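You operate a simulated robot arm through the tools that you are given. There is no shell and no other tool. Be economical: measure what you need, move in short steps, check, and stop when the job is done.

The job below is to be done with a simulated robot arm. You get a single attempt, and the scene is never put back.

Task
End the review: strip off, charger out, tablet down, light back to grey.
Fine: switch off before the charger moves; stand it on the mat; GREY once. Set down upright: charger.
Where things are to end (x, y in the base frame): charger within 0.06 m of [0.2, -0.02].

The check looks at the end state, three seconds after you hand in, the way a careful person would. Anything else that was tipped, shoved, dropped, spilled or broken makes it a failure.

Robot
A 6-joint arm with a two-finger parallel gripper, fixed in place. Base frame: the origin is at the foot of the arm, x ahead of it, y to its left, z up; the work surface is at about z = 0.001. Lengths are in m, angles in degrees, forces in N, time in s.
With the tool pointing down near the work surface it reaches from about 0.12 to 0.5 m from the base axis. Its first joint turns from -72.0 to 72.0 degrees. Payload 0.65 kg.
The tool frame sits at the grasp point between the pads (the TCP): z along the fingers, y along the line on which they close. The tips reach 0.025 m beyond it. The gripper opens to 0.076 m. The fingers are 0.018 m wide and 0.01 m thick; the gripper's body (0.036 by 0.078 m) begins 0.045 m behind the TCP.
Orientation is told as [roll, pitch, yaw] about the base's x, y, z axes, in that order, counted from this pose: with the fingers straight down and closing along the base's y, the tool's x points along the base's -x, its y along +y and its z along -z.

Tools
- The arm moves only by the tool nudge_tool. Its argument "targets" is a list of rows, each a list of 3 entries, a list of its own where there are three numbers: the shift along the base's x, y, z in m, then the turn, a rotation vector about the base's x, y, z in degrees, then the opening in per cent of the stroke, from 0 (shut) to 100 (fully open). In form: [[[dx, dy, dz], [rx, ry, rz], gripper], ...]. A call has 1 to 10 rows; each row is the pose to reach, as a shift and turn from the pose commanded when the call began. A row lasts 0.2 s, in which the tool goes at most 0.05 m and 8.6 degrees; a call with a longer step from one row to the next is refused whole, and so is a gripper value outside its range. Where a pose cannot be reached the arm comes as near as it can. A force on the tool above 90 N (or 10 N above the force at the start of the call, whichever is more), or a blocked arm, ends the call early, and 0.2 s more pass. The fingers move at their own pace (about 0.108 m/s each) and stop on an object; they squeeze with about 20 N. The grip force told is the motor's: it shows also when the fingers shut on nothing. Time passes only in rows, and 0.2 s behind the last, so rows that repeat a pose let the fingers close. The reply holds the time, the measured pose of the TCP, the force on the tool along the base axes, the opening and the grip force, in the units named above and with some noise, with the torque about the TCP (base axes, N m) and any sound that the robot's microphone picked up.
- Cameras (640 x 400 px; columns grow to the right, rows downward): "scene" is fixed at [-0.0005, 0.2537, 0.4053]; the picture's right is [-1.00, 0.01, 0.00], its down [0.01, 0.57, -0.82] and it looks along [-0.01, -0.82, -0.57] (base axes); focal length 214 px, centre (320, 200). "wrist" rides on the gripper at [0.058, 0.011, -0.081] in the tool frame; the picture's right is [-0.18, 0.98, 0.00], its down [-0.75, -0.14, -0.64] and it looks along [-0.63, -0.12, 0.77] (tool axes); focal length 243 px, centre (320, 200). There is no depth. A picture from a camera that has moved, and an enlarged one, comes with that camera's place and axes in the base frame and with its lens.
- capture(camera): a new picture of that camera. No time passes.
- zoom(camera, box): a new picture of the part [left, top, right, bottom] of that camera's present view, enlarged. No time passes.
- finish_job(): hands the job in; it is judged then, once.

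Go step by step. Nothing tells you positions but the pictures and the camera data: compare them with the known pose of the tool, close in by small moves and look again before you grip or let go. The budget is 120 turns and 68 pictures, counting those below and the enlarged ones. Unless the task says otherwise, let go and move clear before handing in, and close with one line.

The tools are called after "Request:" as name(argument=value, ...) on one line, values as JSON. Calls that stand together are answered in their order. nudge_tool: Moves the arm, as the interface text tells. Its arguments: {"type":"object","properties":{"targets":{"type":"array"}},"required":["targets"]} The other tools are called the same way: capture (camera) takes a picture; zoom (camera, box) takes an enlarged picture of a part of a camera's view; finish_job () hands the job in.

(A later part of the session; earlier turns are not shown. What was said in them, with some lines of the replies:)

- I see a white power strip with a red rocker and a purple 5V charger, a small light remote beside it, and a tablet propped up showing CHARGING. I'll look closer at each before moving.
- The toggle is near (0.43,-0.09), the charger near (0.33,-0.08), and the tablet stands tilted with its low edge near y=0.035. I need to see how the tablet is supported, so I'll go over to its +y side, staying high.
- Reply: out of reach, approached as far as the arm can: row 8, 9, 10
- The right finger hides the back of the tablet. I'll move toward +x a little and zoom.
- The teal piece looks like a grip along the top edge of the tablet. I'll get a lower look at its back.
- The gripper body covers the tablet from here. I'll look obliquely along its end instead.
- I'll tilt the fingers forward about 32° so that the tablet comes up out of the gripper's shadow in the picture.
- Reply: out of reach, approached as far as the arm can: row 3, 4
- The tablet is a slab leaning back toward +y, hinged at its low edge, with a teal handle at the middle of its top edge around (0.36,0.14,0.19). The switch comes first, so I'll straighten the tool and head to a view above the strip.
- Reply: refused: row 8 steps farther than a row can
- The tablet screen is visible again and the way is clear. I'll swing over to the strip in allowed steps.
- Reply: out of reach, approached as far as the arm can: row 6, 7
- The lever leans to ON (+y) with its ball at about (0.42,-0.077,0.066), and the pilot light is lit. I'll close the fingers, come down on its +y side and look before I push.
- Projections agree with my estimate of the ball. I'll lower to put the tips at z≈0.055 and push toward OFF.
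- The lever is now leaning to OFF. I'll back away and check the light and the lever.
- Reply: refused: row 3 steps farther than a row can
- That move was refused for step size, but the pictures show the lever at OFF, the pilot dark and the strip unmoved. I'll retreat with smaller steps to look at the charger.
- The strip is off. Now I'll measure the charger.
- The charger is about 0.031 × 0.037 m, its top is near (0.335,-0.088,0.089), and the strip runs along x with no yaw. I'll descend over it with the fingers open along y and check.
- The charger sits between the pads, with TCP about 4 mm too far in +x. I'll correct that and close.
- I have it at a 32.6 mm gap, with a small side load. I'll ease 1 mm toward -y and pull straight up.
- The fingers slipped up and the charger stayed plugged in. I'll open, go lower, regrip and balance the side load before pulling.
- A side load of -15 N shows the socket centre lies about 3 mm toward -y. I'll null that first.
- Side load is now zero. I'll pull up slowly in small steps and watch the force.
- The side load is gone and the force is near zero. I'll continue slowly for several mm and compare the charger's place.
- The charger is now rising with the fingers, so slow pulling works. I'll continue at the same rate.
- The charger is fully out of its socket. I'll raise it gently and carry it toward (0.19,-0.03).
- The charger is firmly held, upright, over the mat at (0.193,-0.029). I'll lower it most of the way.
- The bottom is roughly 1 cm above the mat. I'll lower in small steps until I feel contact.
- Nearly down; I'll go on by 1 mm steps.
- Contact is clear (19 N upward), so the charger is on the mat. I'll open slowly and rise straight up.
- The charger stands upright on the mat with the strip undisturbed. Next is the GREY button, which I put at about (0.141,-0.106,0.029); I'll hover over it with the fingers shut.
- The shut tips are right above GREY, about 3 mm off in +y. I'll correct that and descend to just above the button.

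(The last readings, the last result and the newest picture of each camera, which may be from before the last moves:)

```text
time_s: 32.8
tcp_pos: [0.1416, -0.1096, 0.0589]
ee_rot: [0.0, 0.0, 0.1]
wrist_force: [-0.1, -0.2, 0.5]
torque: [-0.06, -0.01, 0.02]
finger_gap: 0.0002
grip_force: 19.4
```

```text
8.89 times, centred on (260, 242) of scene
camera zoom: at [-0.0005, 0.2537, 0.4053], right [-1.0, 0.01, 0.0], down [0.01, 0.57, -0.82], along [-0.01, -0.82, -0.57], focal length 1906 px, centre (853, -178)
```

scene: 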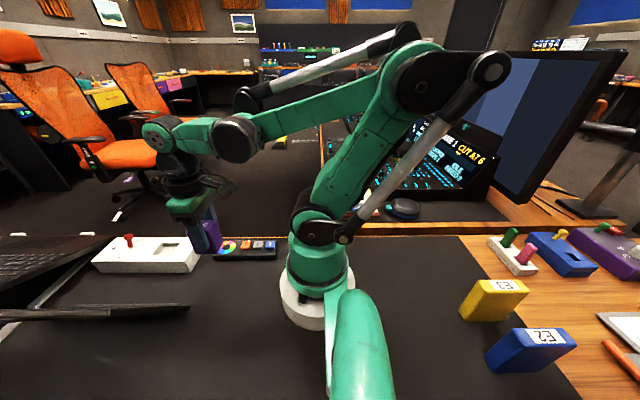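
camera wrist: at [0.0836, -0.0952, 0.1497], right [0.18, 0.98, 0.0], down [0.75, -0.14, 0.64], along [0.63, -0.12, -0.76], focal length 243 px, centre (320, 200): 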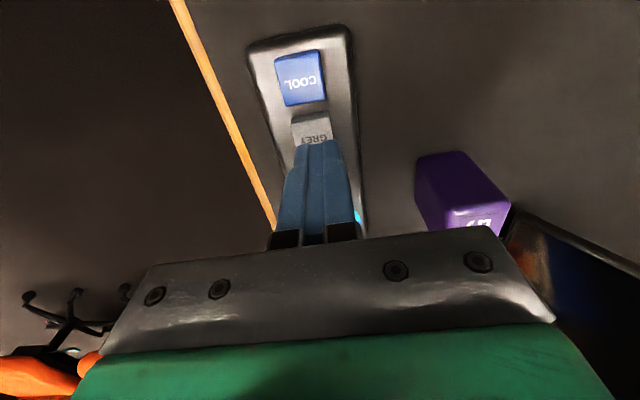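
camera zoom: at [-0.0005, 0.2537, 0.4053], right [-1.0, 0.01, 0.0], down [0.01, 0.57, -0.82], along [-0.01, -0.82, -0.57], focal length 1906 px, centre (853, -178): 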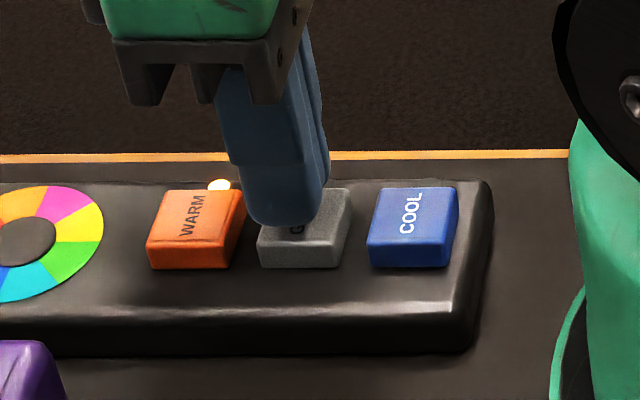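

The tips are about 4 mm toward WARM. I'll shift that way off and then press in 2 mm steps.

Request:
nudge_tool(targets=[[[-0.004, 0, 0], [0, 0, 0], 0], [[-0.004, 0, -0.002], [0, 0, 0], 0], [[-0.004, 0, -0.004], [0, 0, 0], 0]])

Request:
zoom(camera="scene", box=[230, 220, 290, 265])

```text
time_s: 33.6
tcp_pos: [0.1373, -0.11, 0.054]
ee_rot: [-0.1, -0.1, 0.0]
wrist_force: [0.5, 0.0, -0.6]
torque: [0.01, 0.04, -0.01]
finger_gap: 0.0003
grip_force: 20.4
```

```text
8.89 times, centred on (260, 242) of scene
camera zoom: at [-0.0005, 0.2537, 0.4053], right [-1.0, 0.01, 0.0], down [0.01, 0.57, -0.82], along [-0.01, -0.82, -0.57], focal length 1906 px, centre (853, -178)
```

zoom: 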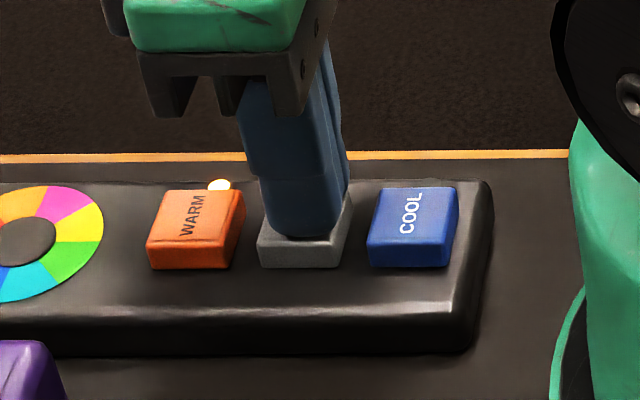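

The tips are centred over GREY and almost touching. I'll press 1 mm at a time and watch the force and the lamp.

Request:
nudge_tool(targets=[[[0, 0, -0.001], [0, 0, 0], 0], [[0, 0, -0.002], [0, 0, 0], 0], [[0, 0, -0.003], [0, 0, 0], 0]])

Request:
zoom(camera="scene", box=[230, 220, 290, 265])

```text
time_s: 34.4
tcp_pos: [0.1384, -0.1101, 0.0517]
ee_rot: [0.0, -0.1, 0.1]
wrist_force: [1.0, 0.0, 0.9]
torque: [0.01, 0.05, 0.0]
finger_gap: 0.0
grip_force: 20.1
```

```text
8.89 times, centred on (260, 242) of scene
camera zoom: at [-0.0005, 0.2537, 0.4053], right [-1.0, 0.01, 0.0], down [0.01, 0.57, -0.82], along [-0.01, -0.82, -0.57], focal length 1906 px, centre (853, -178)
```

zoom: 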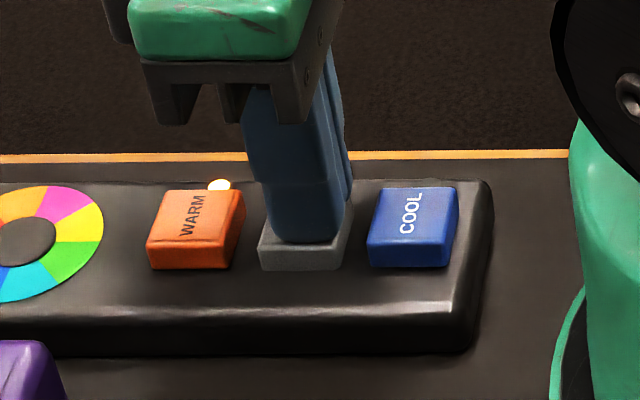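

The button is starting to give but WARM is still lit. I'll press on, without lifting.

Request:
nudge_tool(targets=[[[0, 0, -0.001], [0, 0, 0], 0], [[0, 0, -0.002], [0, 0, 0], 0]])

Request:
zoom(camera="scene", box=[230, 220, 290, 265])

```text
time_s: 35.0
tcp_pos: [0.1386, -0.1096, 0.0504]
ee_rot: [0.1, -0.1, 0.0]
wrist_force: [0.3, -0.9, 1.9]
torque: [-0.01, 0.0, 0.03]
finger_gap: 0.0
grip_force: 19.5
heard: click
```

```text
8.89 times, centred on (260, 242) of scene
camera zoom: at [-0.0005, 0.2537, 0.4053], right [-1.0, 0.01, 0.0], down [0.01, 0.57, -0.82], along [-0.01, -0.82, -0.57], focal length 1906 px, centre (853, -178)
```

zoom: 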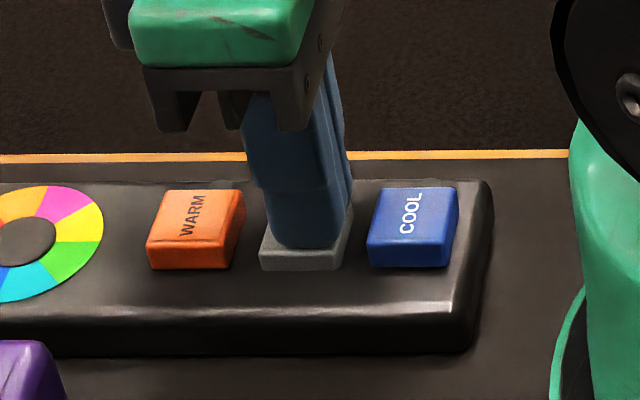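

One click, and the WARM lamp went out. I'll lift straight off, confirm, and rise to a view of the tablet.

Request:
nudge_tool(targets=[[[0, 0, 0.01], [0, 0, 0], 0], [[0, 0, 0.05], [0, 0, 0], 0], [[0, 0, 0.1], [0, 0, 0], 0], [[0, 0, 0.15], [0, 0, 0], 0], [[0.01, 0.01, 0.19], [0, 0, 0], 0], [[0.03, 0.04, 0.22], [0, 0, 0], 0], [[0.06, 0.07, 0.24], [0, 0, 0], 0], [[0.08, 0.11, 0.25], [0, 0, 0], 0], [[0.09, 0.15, 0.25], [0, 0, 0], 0]])

Request:
capture(camera="wrist")

Request:
zoom(camera="scene", box=[0, 215, 290, 400])

```text
time_s: 37.0
tcp_pos: [0.2265, 0.0423, 0.3004]
ee_rot: [0.0, -0.1, 0.0]
wrist_force: [-0.5, -0.2, -0.2]
torque: [-0.02, -0.02, -0.03]
finger_gap: 0.0
grip_force: 19.6
```

```text
23 pictures are left
camera wrist: at [0.1669, 0.054, 0.3807], right [0.18, 0.98, 0.0], down [0.75, -0.14, 0.64], along [0.63, -0.12, -0.76], focal length 243 px, centre (320, 200)
```

wrist: 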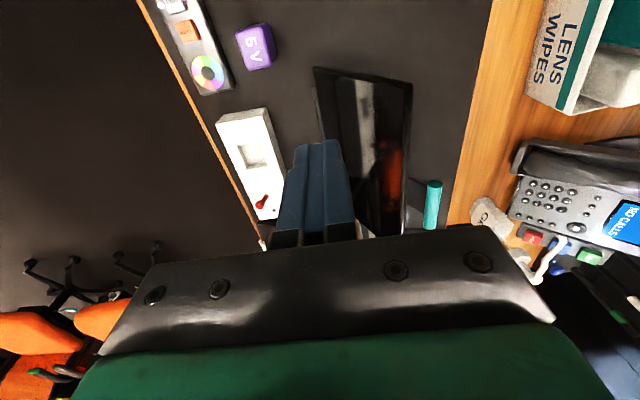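

```text
2.16 times, centred on (145, 308) of scene
camera zoom: at [-0.0005, 0.2537, 0.4053], right [-1.0, 0.01, 0.0], down [0.01, 0.57, -0.82], along [-0.01, -0.82, -0.57], focal length 464 px, centre (698, -32)
```

zoom: 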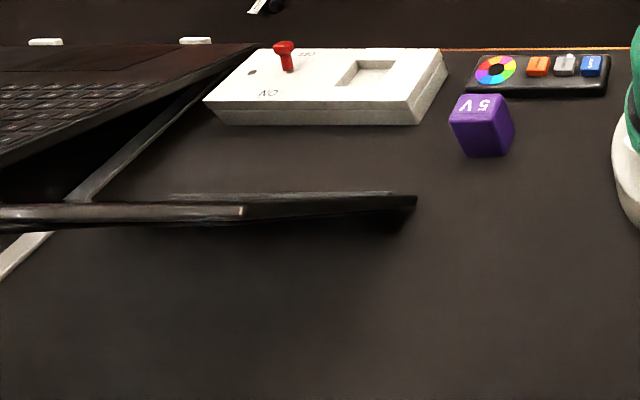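

GREY's lamp is lit. The tablet runs from its low edge (y≈0.035, z≈0.02) to its top (y≈0.12, z≈0.16), with the teal bar at (0.334–0.40, 0.141, 0.18); I'll look closer at how the bar is attached.

Request:
nudge_tool(targets=[[[0.015, 0.02, -0.01], [0, 0, 0], 0], [[0.035, 0.04, -0.02], [0, 0, 0], 0], [[0.045, 0.058, -0.02], [0, 0, 0], 0]])

Request:
zoom(camera="wrist", box=[250, 0, 510, 240])

```text
time_s: 37.8
tcp_pos: [0.2718, 0.0988, 0.28]
ee_rot: [0.1, -0.2, 0.0]
wrist_force: [0.2, -0.2, -0.7]
torque: [0.01, -0.03, -0.02]
finger_gap: 0.0
grip_force: 19.9
```

```text
1.67 times, centred on (380, 120) of wrist
camera zoom: at [0.2135, 0.11, 0.3604], right [0.18, 0.98, 0.0], down [0.75, -0.14, 0.64], along [0.63, -0.12, -0.76], focal length 404 px, centre (220, 333)
```

zoom: 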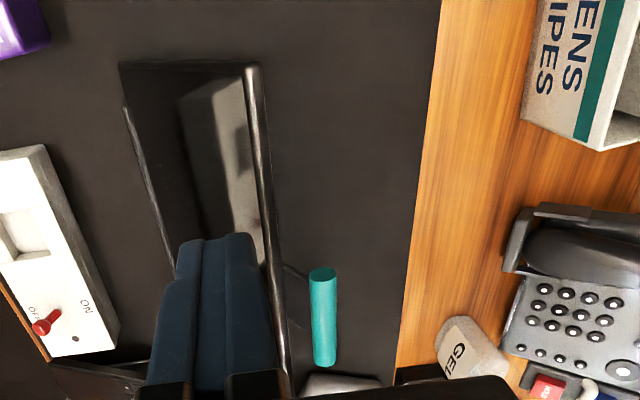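

Request:
zoom(camera="wrist", box=[350, 140, 420, 235])

```text
4.21 times, centred on (385, 188) of wrist
camera zoom: at [0.2135, 0.11, 0.3604], right [0.18, 0.98, 0.0], down [0.75, -0.14, 0.64], along [0.63, -0.12, -0.76], focal length 1022 px, centre (46, 253)
```

zoom: 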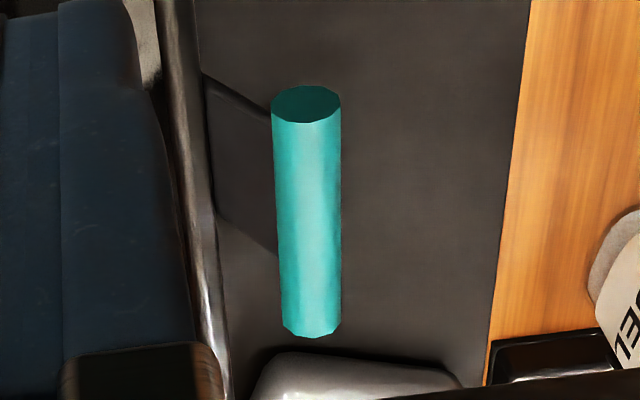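

The bar is 65 mm long and 17 mm thick, joined to the tablet by a plate, so I'll press it down from above with the fingers shut, following its arc. First I'll hover over its centre and verify.

Request:
nudge_tool(targets=[[[0.03, 0.015, 0], [0, 0, 0], 0], [[0.06, 0.03, 0], [0, 0, 0], 0], [[0.09, 0.042, 0], [0, 0, 0], 0], [[0.094, 0.042, -0.03], [0, 0, 0], 0], [[0.094, 0.042, -0.05], [0, 0, 0], 0]])

Request:
capture(camera="wrist")

Request:
capture(camera="scene")

```text
time_s: 39.0
tcp_pos: [0.3667, 0.1399, 0.2289]
ee_rot: [0.0, -0.1, 0.0]
wrist_force: [-0.7, -0.2, -0.1]
torque: [-0.01, 0.05, -0.01]
finger_gap: 0.0002
grip_force: 20.1
```

```text
19 pictures are left
camera wrist: at [0.3092, 0.1511, 0.3097], right [0.18, 0.98, 0.0], down [0.75, -0.14, 0.64], along [0.63, -0.12, -0.76], focal length 243 px, centre (320, 200)
```

wrist: 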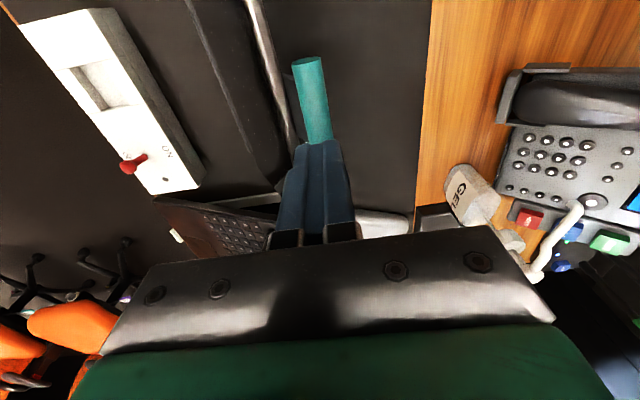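

```text
18 pictures are left
```

scene: 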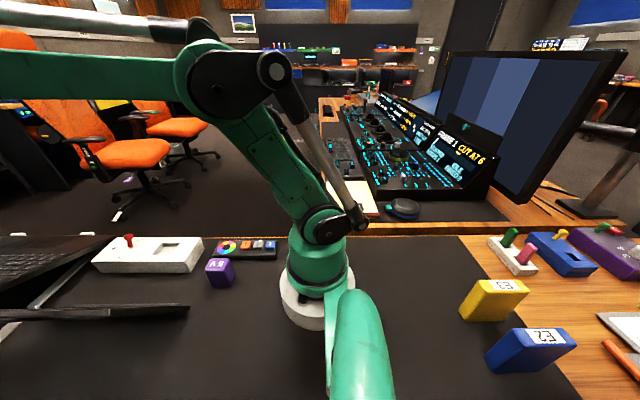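

The tips are above the middle of the bar, about 15 mm over it. I'll come down to touch and begin following the arc toward +y.

Request:
nudge_tool(targets=[[[0, 0, -0.008], [0, 0, 0], 0], [[0, 0.003, -0.014], [0, 0, 0], 0], [[0, 0.008, -0.019], [0, 0, 0], 0], [[0, 0.012, -0.023], [0, 0, 0], 0]])

Request:
capture(camera="wrist")

```text
time_s: 40.0
tcp_pos: [0.3677, 0.1526, 0.2075]
ee_rot: [0.1, -0.1, 0.1]
wrist_force: [0.8, 11.9, 15.9]
torque: [0.36, 0.03, -0.1]
finger_gap: 0.0002
grip_force: 20.3
```

```text
17 pictures are left
camera wrist: at [0.3081, 0.1637, 0.2873], right [0.18, 0.98, 0.0], down [0.75, -0.14, 0.64], along [0.63, -0.12, -0.77], focal length 243 px, centre (320, 200)
```

wrist: 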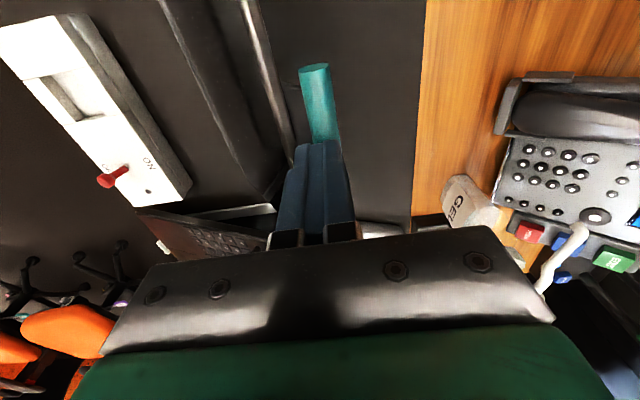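

The bar is yielding against a firm hinge (about 20 N) and moving along the arc. I'll continue following it.

Request:
nudge_tool(targets=[[[0, 0.007, -0.0075], [0, 0, 0], 0], [[0, 0.014, -0.014], [0, 0, 0], 0], [[0, 0.02, -0.02], [0, 0, 0], 0], [[0, 0.026, -0.026], [0, 0, 0], 0], [[0, 0.031, -0.0315], [0, 0, 0], 0]])

Request:
capture(camera="wrist")

```text
time_s: 41.2
tcp_pos: [0.3667, 0.1815, 0.175]
ee_rot: [-0.1, 0.0, -0.1]
wrist_force: [0.5, 0.0, 0.1]
torque: [-0.04, -0.03, 0.0]
finger_gap: 0.0004
grip_force: 19.4
```

```text
16 pictures are left
camera wrist: at [0.3092, 0.1933, 0.2549], right [0.19, 0.98, 0.0], down [0.75, -0.14, 0.64], along [0.63, -0.12, -0.77], focal length 243 px, centre (320, 200)
```

wrist: 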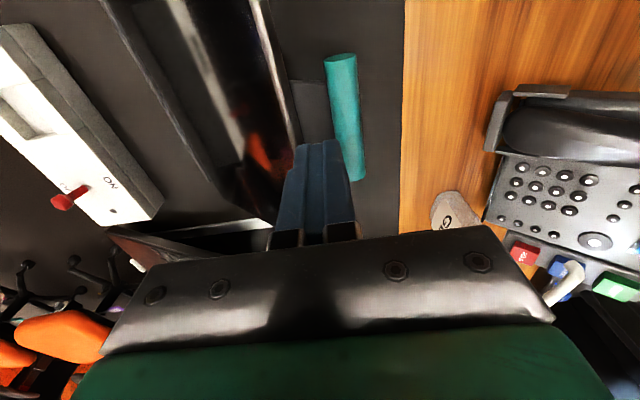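

The bar ran a little ahead, now near (y 0.198, z 0.129), and my tips are behind its top. I'll move over its centre again and check whether it is stationary.

Request:
nudge_tool(targets=[[[0, 0.008, 0.004], [0, 0, 0], 0], [[0, 0.017, 0.004], [0, 0, 0], 0]])

Request:
capture(camera="wrist")

```text
time_s: 41.8
tcp_pos: [0.3666, 0.2005, 0.1795]
ee_rot: [0.0, -0.2, 0.0]
wrist_force: [0.2, -0.3, -1.1]
torque: [0.01, 0.01, 0.03]
finger_gap: 0.0
grip_force: 19.6
```

```text
15 pictures are left
camera wrist: at [0.3082, 0.2115, 0.2598], right [0.18, 0.98, 0.0], down [0.75, -0.14, 0.64], along [0.63, -0.12, -0.76], focal length 243 px, centre (320, 200)
```

wrist: 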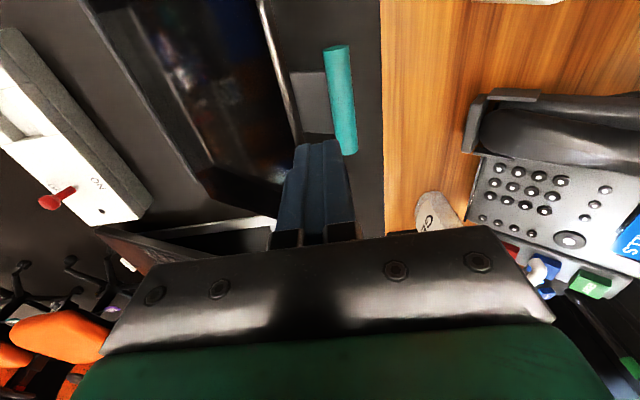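

The tablet is now sinking slowly on its own (bar at z≈0.097), on a damped hinge. I'll stay clear above and let it settle.

Request:
nudge_tool(targets=[[[0, 0, 0.005], [0, 0, 0], 0], [[0, 0, 0.01], [0, 0, 0], 0], [[0, 0, 0.01], [0, 0, 0], 0], [[0, 0, 0.01], [0, 0, 0], 0], [[0, 0, 0.01], [0, 0, 0], 0], [[0, 0, 0.01], [0, 0, 0], 0], [[0, 0, 0.01], [0, 0, 0], 0], [[0, 0, 0.01], [0, 0, 0], 0]])

Request:
capture(camera="wrist")

Request:
zoom(camera="scene", box=[0, 215, 290, 400])

```text
time_s: 43.6
tcp_pos: [0.367, 0.2008, 0.1898]
ee_rot: [0.1, -0.1, 0.0]
wrist_force: [0.3, -0.4, 0.0]
torque: [0.0, -0.01, -0.02]
finger_gap: 0.0003
grip_force: 20.0
```

```text
14 pictures are left
camera wrist: at [0.3082, 0.2115, 0.27], right [0.18, 0.98, 0.0], down [0.75, -0.14, 0.64], along [0.63, -0.12, -0.76], focal length 243 px, centre (320, 200)
```

wrist: 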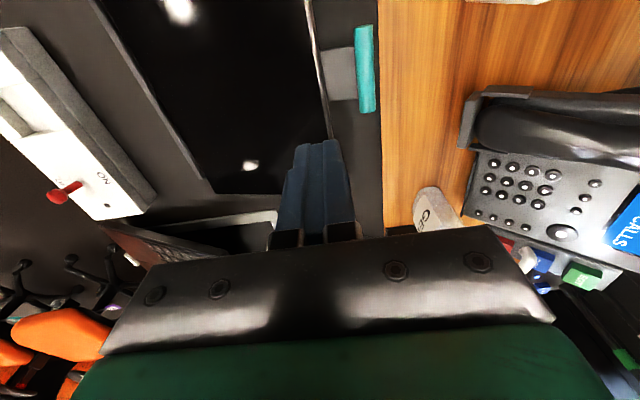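

```text
2.16 times, centred on (145, 308) of scene
camera zoom: at [-0.0005, 0.2537, 0.4053], right [-1.0, 0.01, 0.0], down [0.01, 0.57, -0.82], along [-0.01, -0.82, -0.57], focal length 464 px, centre (698, -32)
```

zoom: 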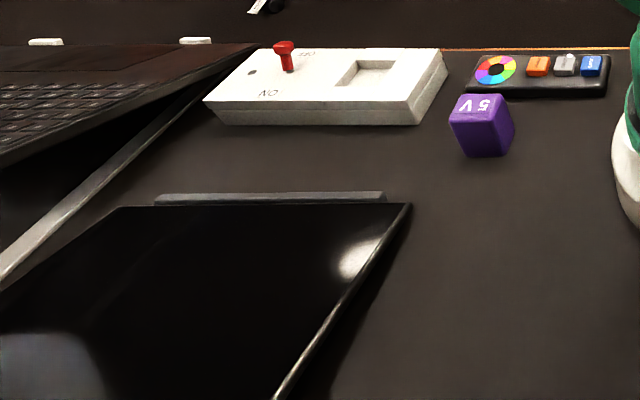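

The tablet is nearly flat, with its bar at z≈0.04. I'll wait a moment more and see whether it goes further.

Request:
nudge_tool(targets=[[[0, 0, 0], [0, 0, 0], 0], [[0, 0, 0], [0, 0, 0], 0], [[0, 0, 0], [0, 0, 0], 0], [[0, 0, 0], [0, 0, 0], 0], [[0, 0, 0], [0, 0, 0], 0], [[0, 0, 0], [0, 0, 0], 0], [[0, 0, 0], [0, 0, 0], 0], [[0, 0, 0], [0, 0, 0], 0], [[0, 0, 0], [0, 0, 0], 0], [[0, 0, 0], [0, 0, 0], 0]])

Request:
capture(camera="wrist")

Request:
zoom(camera="scene", box=[0, 215, 290, 400])

```text
time_s: 45.8
tcp_pos: [0.3667, 0.2004, 0.1898]
ee_rot: [0.1, -0.1, 0.0]
wrist_force: [-0.1, -0.9, -0.9]
torque: [0.01, 0.01, 0.02]
finger_gap: 0.0001
grip_force: 20.1
```

```text
12 pictures are left
camera wrist: at [0.3082, 0.2115, 0.27], right [0.18, 0.98, 0.0], down [0.75, -0.14, 0.64], along [0.63, -0.12, -0.76], focal length 243 px, centre (320, 200)
```

wrist: 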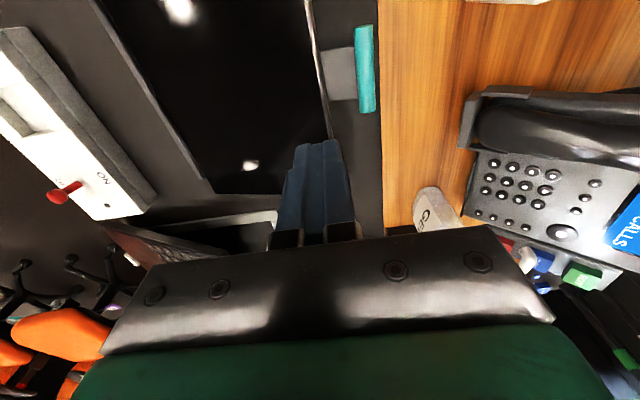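

```text
2.16 times, centred on (145, 308) of scene
camera zoom: at [-0.0005, 0.2537, 0.4053], right [-1.0, 0.01, 0.0], down [0.01, 0.57, -0.82], along [-0.01, -0.82, -0.57], focal length 464 px, centre (698, -32)
```

zoom: 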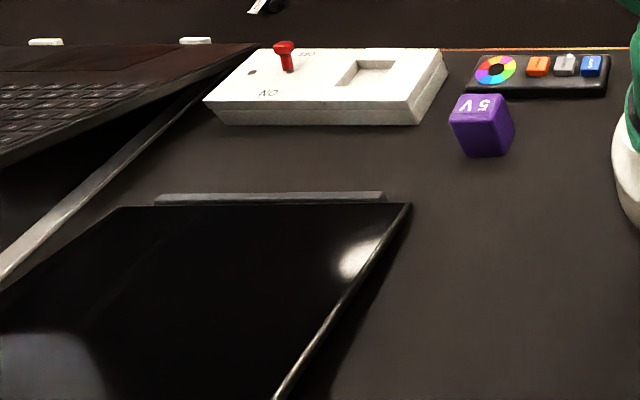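

It has stopped moving. To be sure it's at its end stop rather than stuck just short, I'll press the bar lightly.

Request:
nudge_tool(targets=[[[0, 0.02, -0.01], [0, 0, 0], 0], [[0, 0.036, -0.04], [0, 0, 0], 0], [[0, 0.036, -0.075], [0, 0, 0], 0], [[0, 0.036, -0.1], [0, 0, 0], 0], [[0, 0.036, -0.108], [0, 0, 0], 0]])

Request:
zoom(camera="wrist", box=[220, 0, 420, 220])

```text
time_s: 47.0
tcp_pos: [0.369, 0.2366, 0.0887]
ee_rot: [0.4, -0.2, -0.1]
wrist_force: [0.0, -2.8, 66.4]
torque: [0.01, 0.17, 0.15]
finger_gap: 0.0002
grip_force: 20.1
stopped in row 5: the force on the tool passed its limit at 109 N (the readings are from after the stop); the commanded pose is now the measured one
```

```text
1.82 times, centred on (320, 110) of wrist
camera zoom: at [0.31, 0.2477, 0.1693], right [0.18, 0.98, 0.01], down [0.75, -0.14, 0.65], along [0.64, -0.11, -0.76], focal length 441 px, centre (320, 364)
```

zoom: 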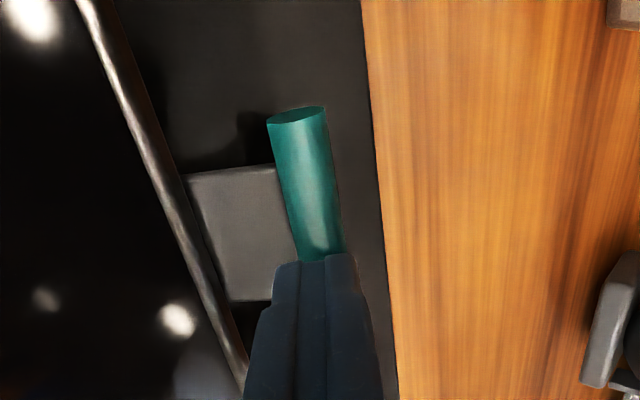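

The bar is rigid against its stop at that height, so the tablet is fully down. I pressed harder than I meant to, so I'll lift off and check everything.

Request:
nudge_tool(targets=[[[0, 0, 0.02], [0, 0, 0], 0], [[0, 0, 0.06], [0, 0, 0], 0], [[0, 0, 0.1], [0, 0, 0], 0], [[-0.03, -0.02, 0.13], [0, 0, 0], 0], [[-0.06, -0.04, 0.16], [0, 0, 0], 0], [[-0.09, -0.06, 0.19], [0, 0, 0], 0], [[-0.12, -0.09, 0.21], [0, 0, 0], 30], [[-0.15, -0.12, 0.22], [0, 0, 0], 60]])

Request:
capture(camera="wrist")

Request:
capture(camera="scene")

Request:
zoom(camera="scene", box=[80, 215, 290, 345])

```text
time_s: 48.8
tcp_pos: [0.2173, 0.1165, 0.3053]
ee_rot: [0.3, -0.2, 0.0]
wrist_force: [0.1, -1.0, -0.9]
torque: [0.01, 0.0, 0.0]
finger_gap: 0.0453
grip_force: 0.1
```

```text
9 pictures are left
camera wrist: at [0.1593, 0.1279, 0.3853], right [0.18, 0.98, 0.01], down [0.75, -0.14, 0.65], along [0.64, -0.11, -0.76], focal length 243 px, centre (320, 200)
```

wrist: 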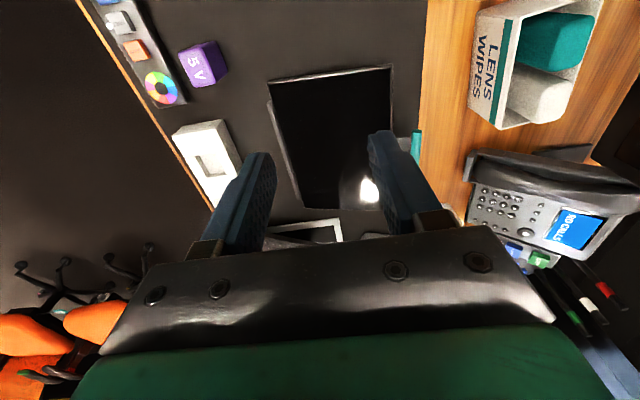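

```text
8 pictures are left
```

scene: 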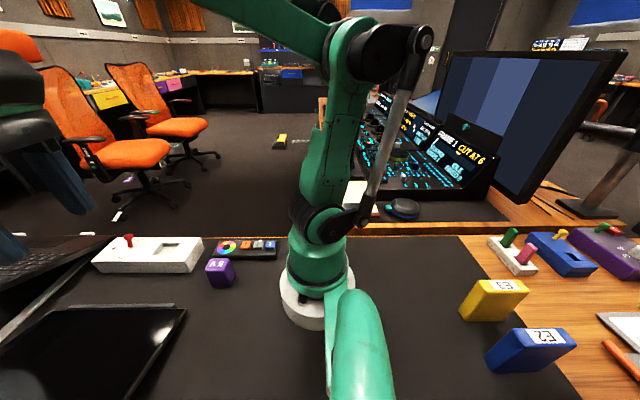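

```text
3.05 times, centred on (185, 280) of scene
camera zoom: at [-0.0004, 0.2538, 0.4053], right [-1.0, 0.01, 0.0], down [0.01, 0.57, -0.82], along [-0.01, -0.82, -0.57], focal length 654 px, centre (731, -44)
```

zoom: 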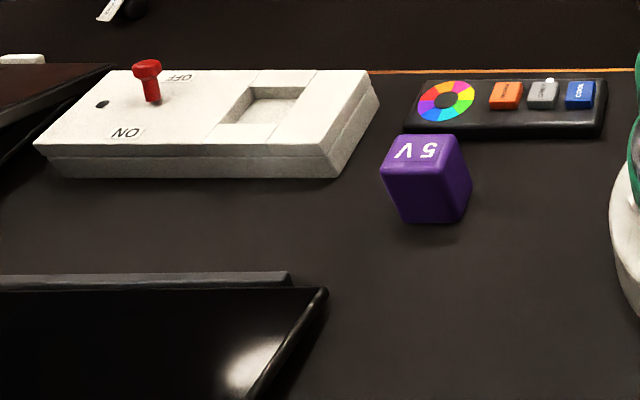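

The strip is off with its pilot dark, and the charger stands upright on the mat at about (0.193,-0.029). The tablet is down, the GREY lamp is lit, nothing else has moved and the arm is clear, so I'm handing in.

Request:
finish_job()

```text
The job is handed in.
```

The review is ended and handed in: the strip went off first, and the charger now stands upright on the mat at about (0.193, -0.029). GREY was pressed once and its lamp is lit, and the tablet is down. My last check on the tablet hit its stop at 109 N, harder than I meant; it showed no damage in the pictures afterwards.
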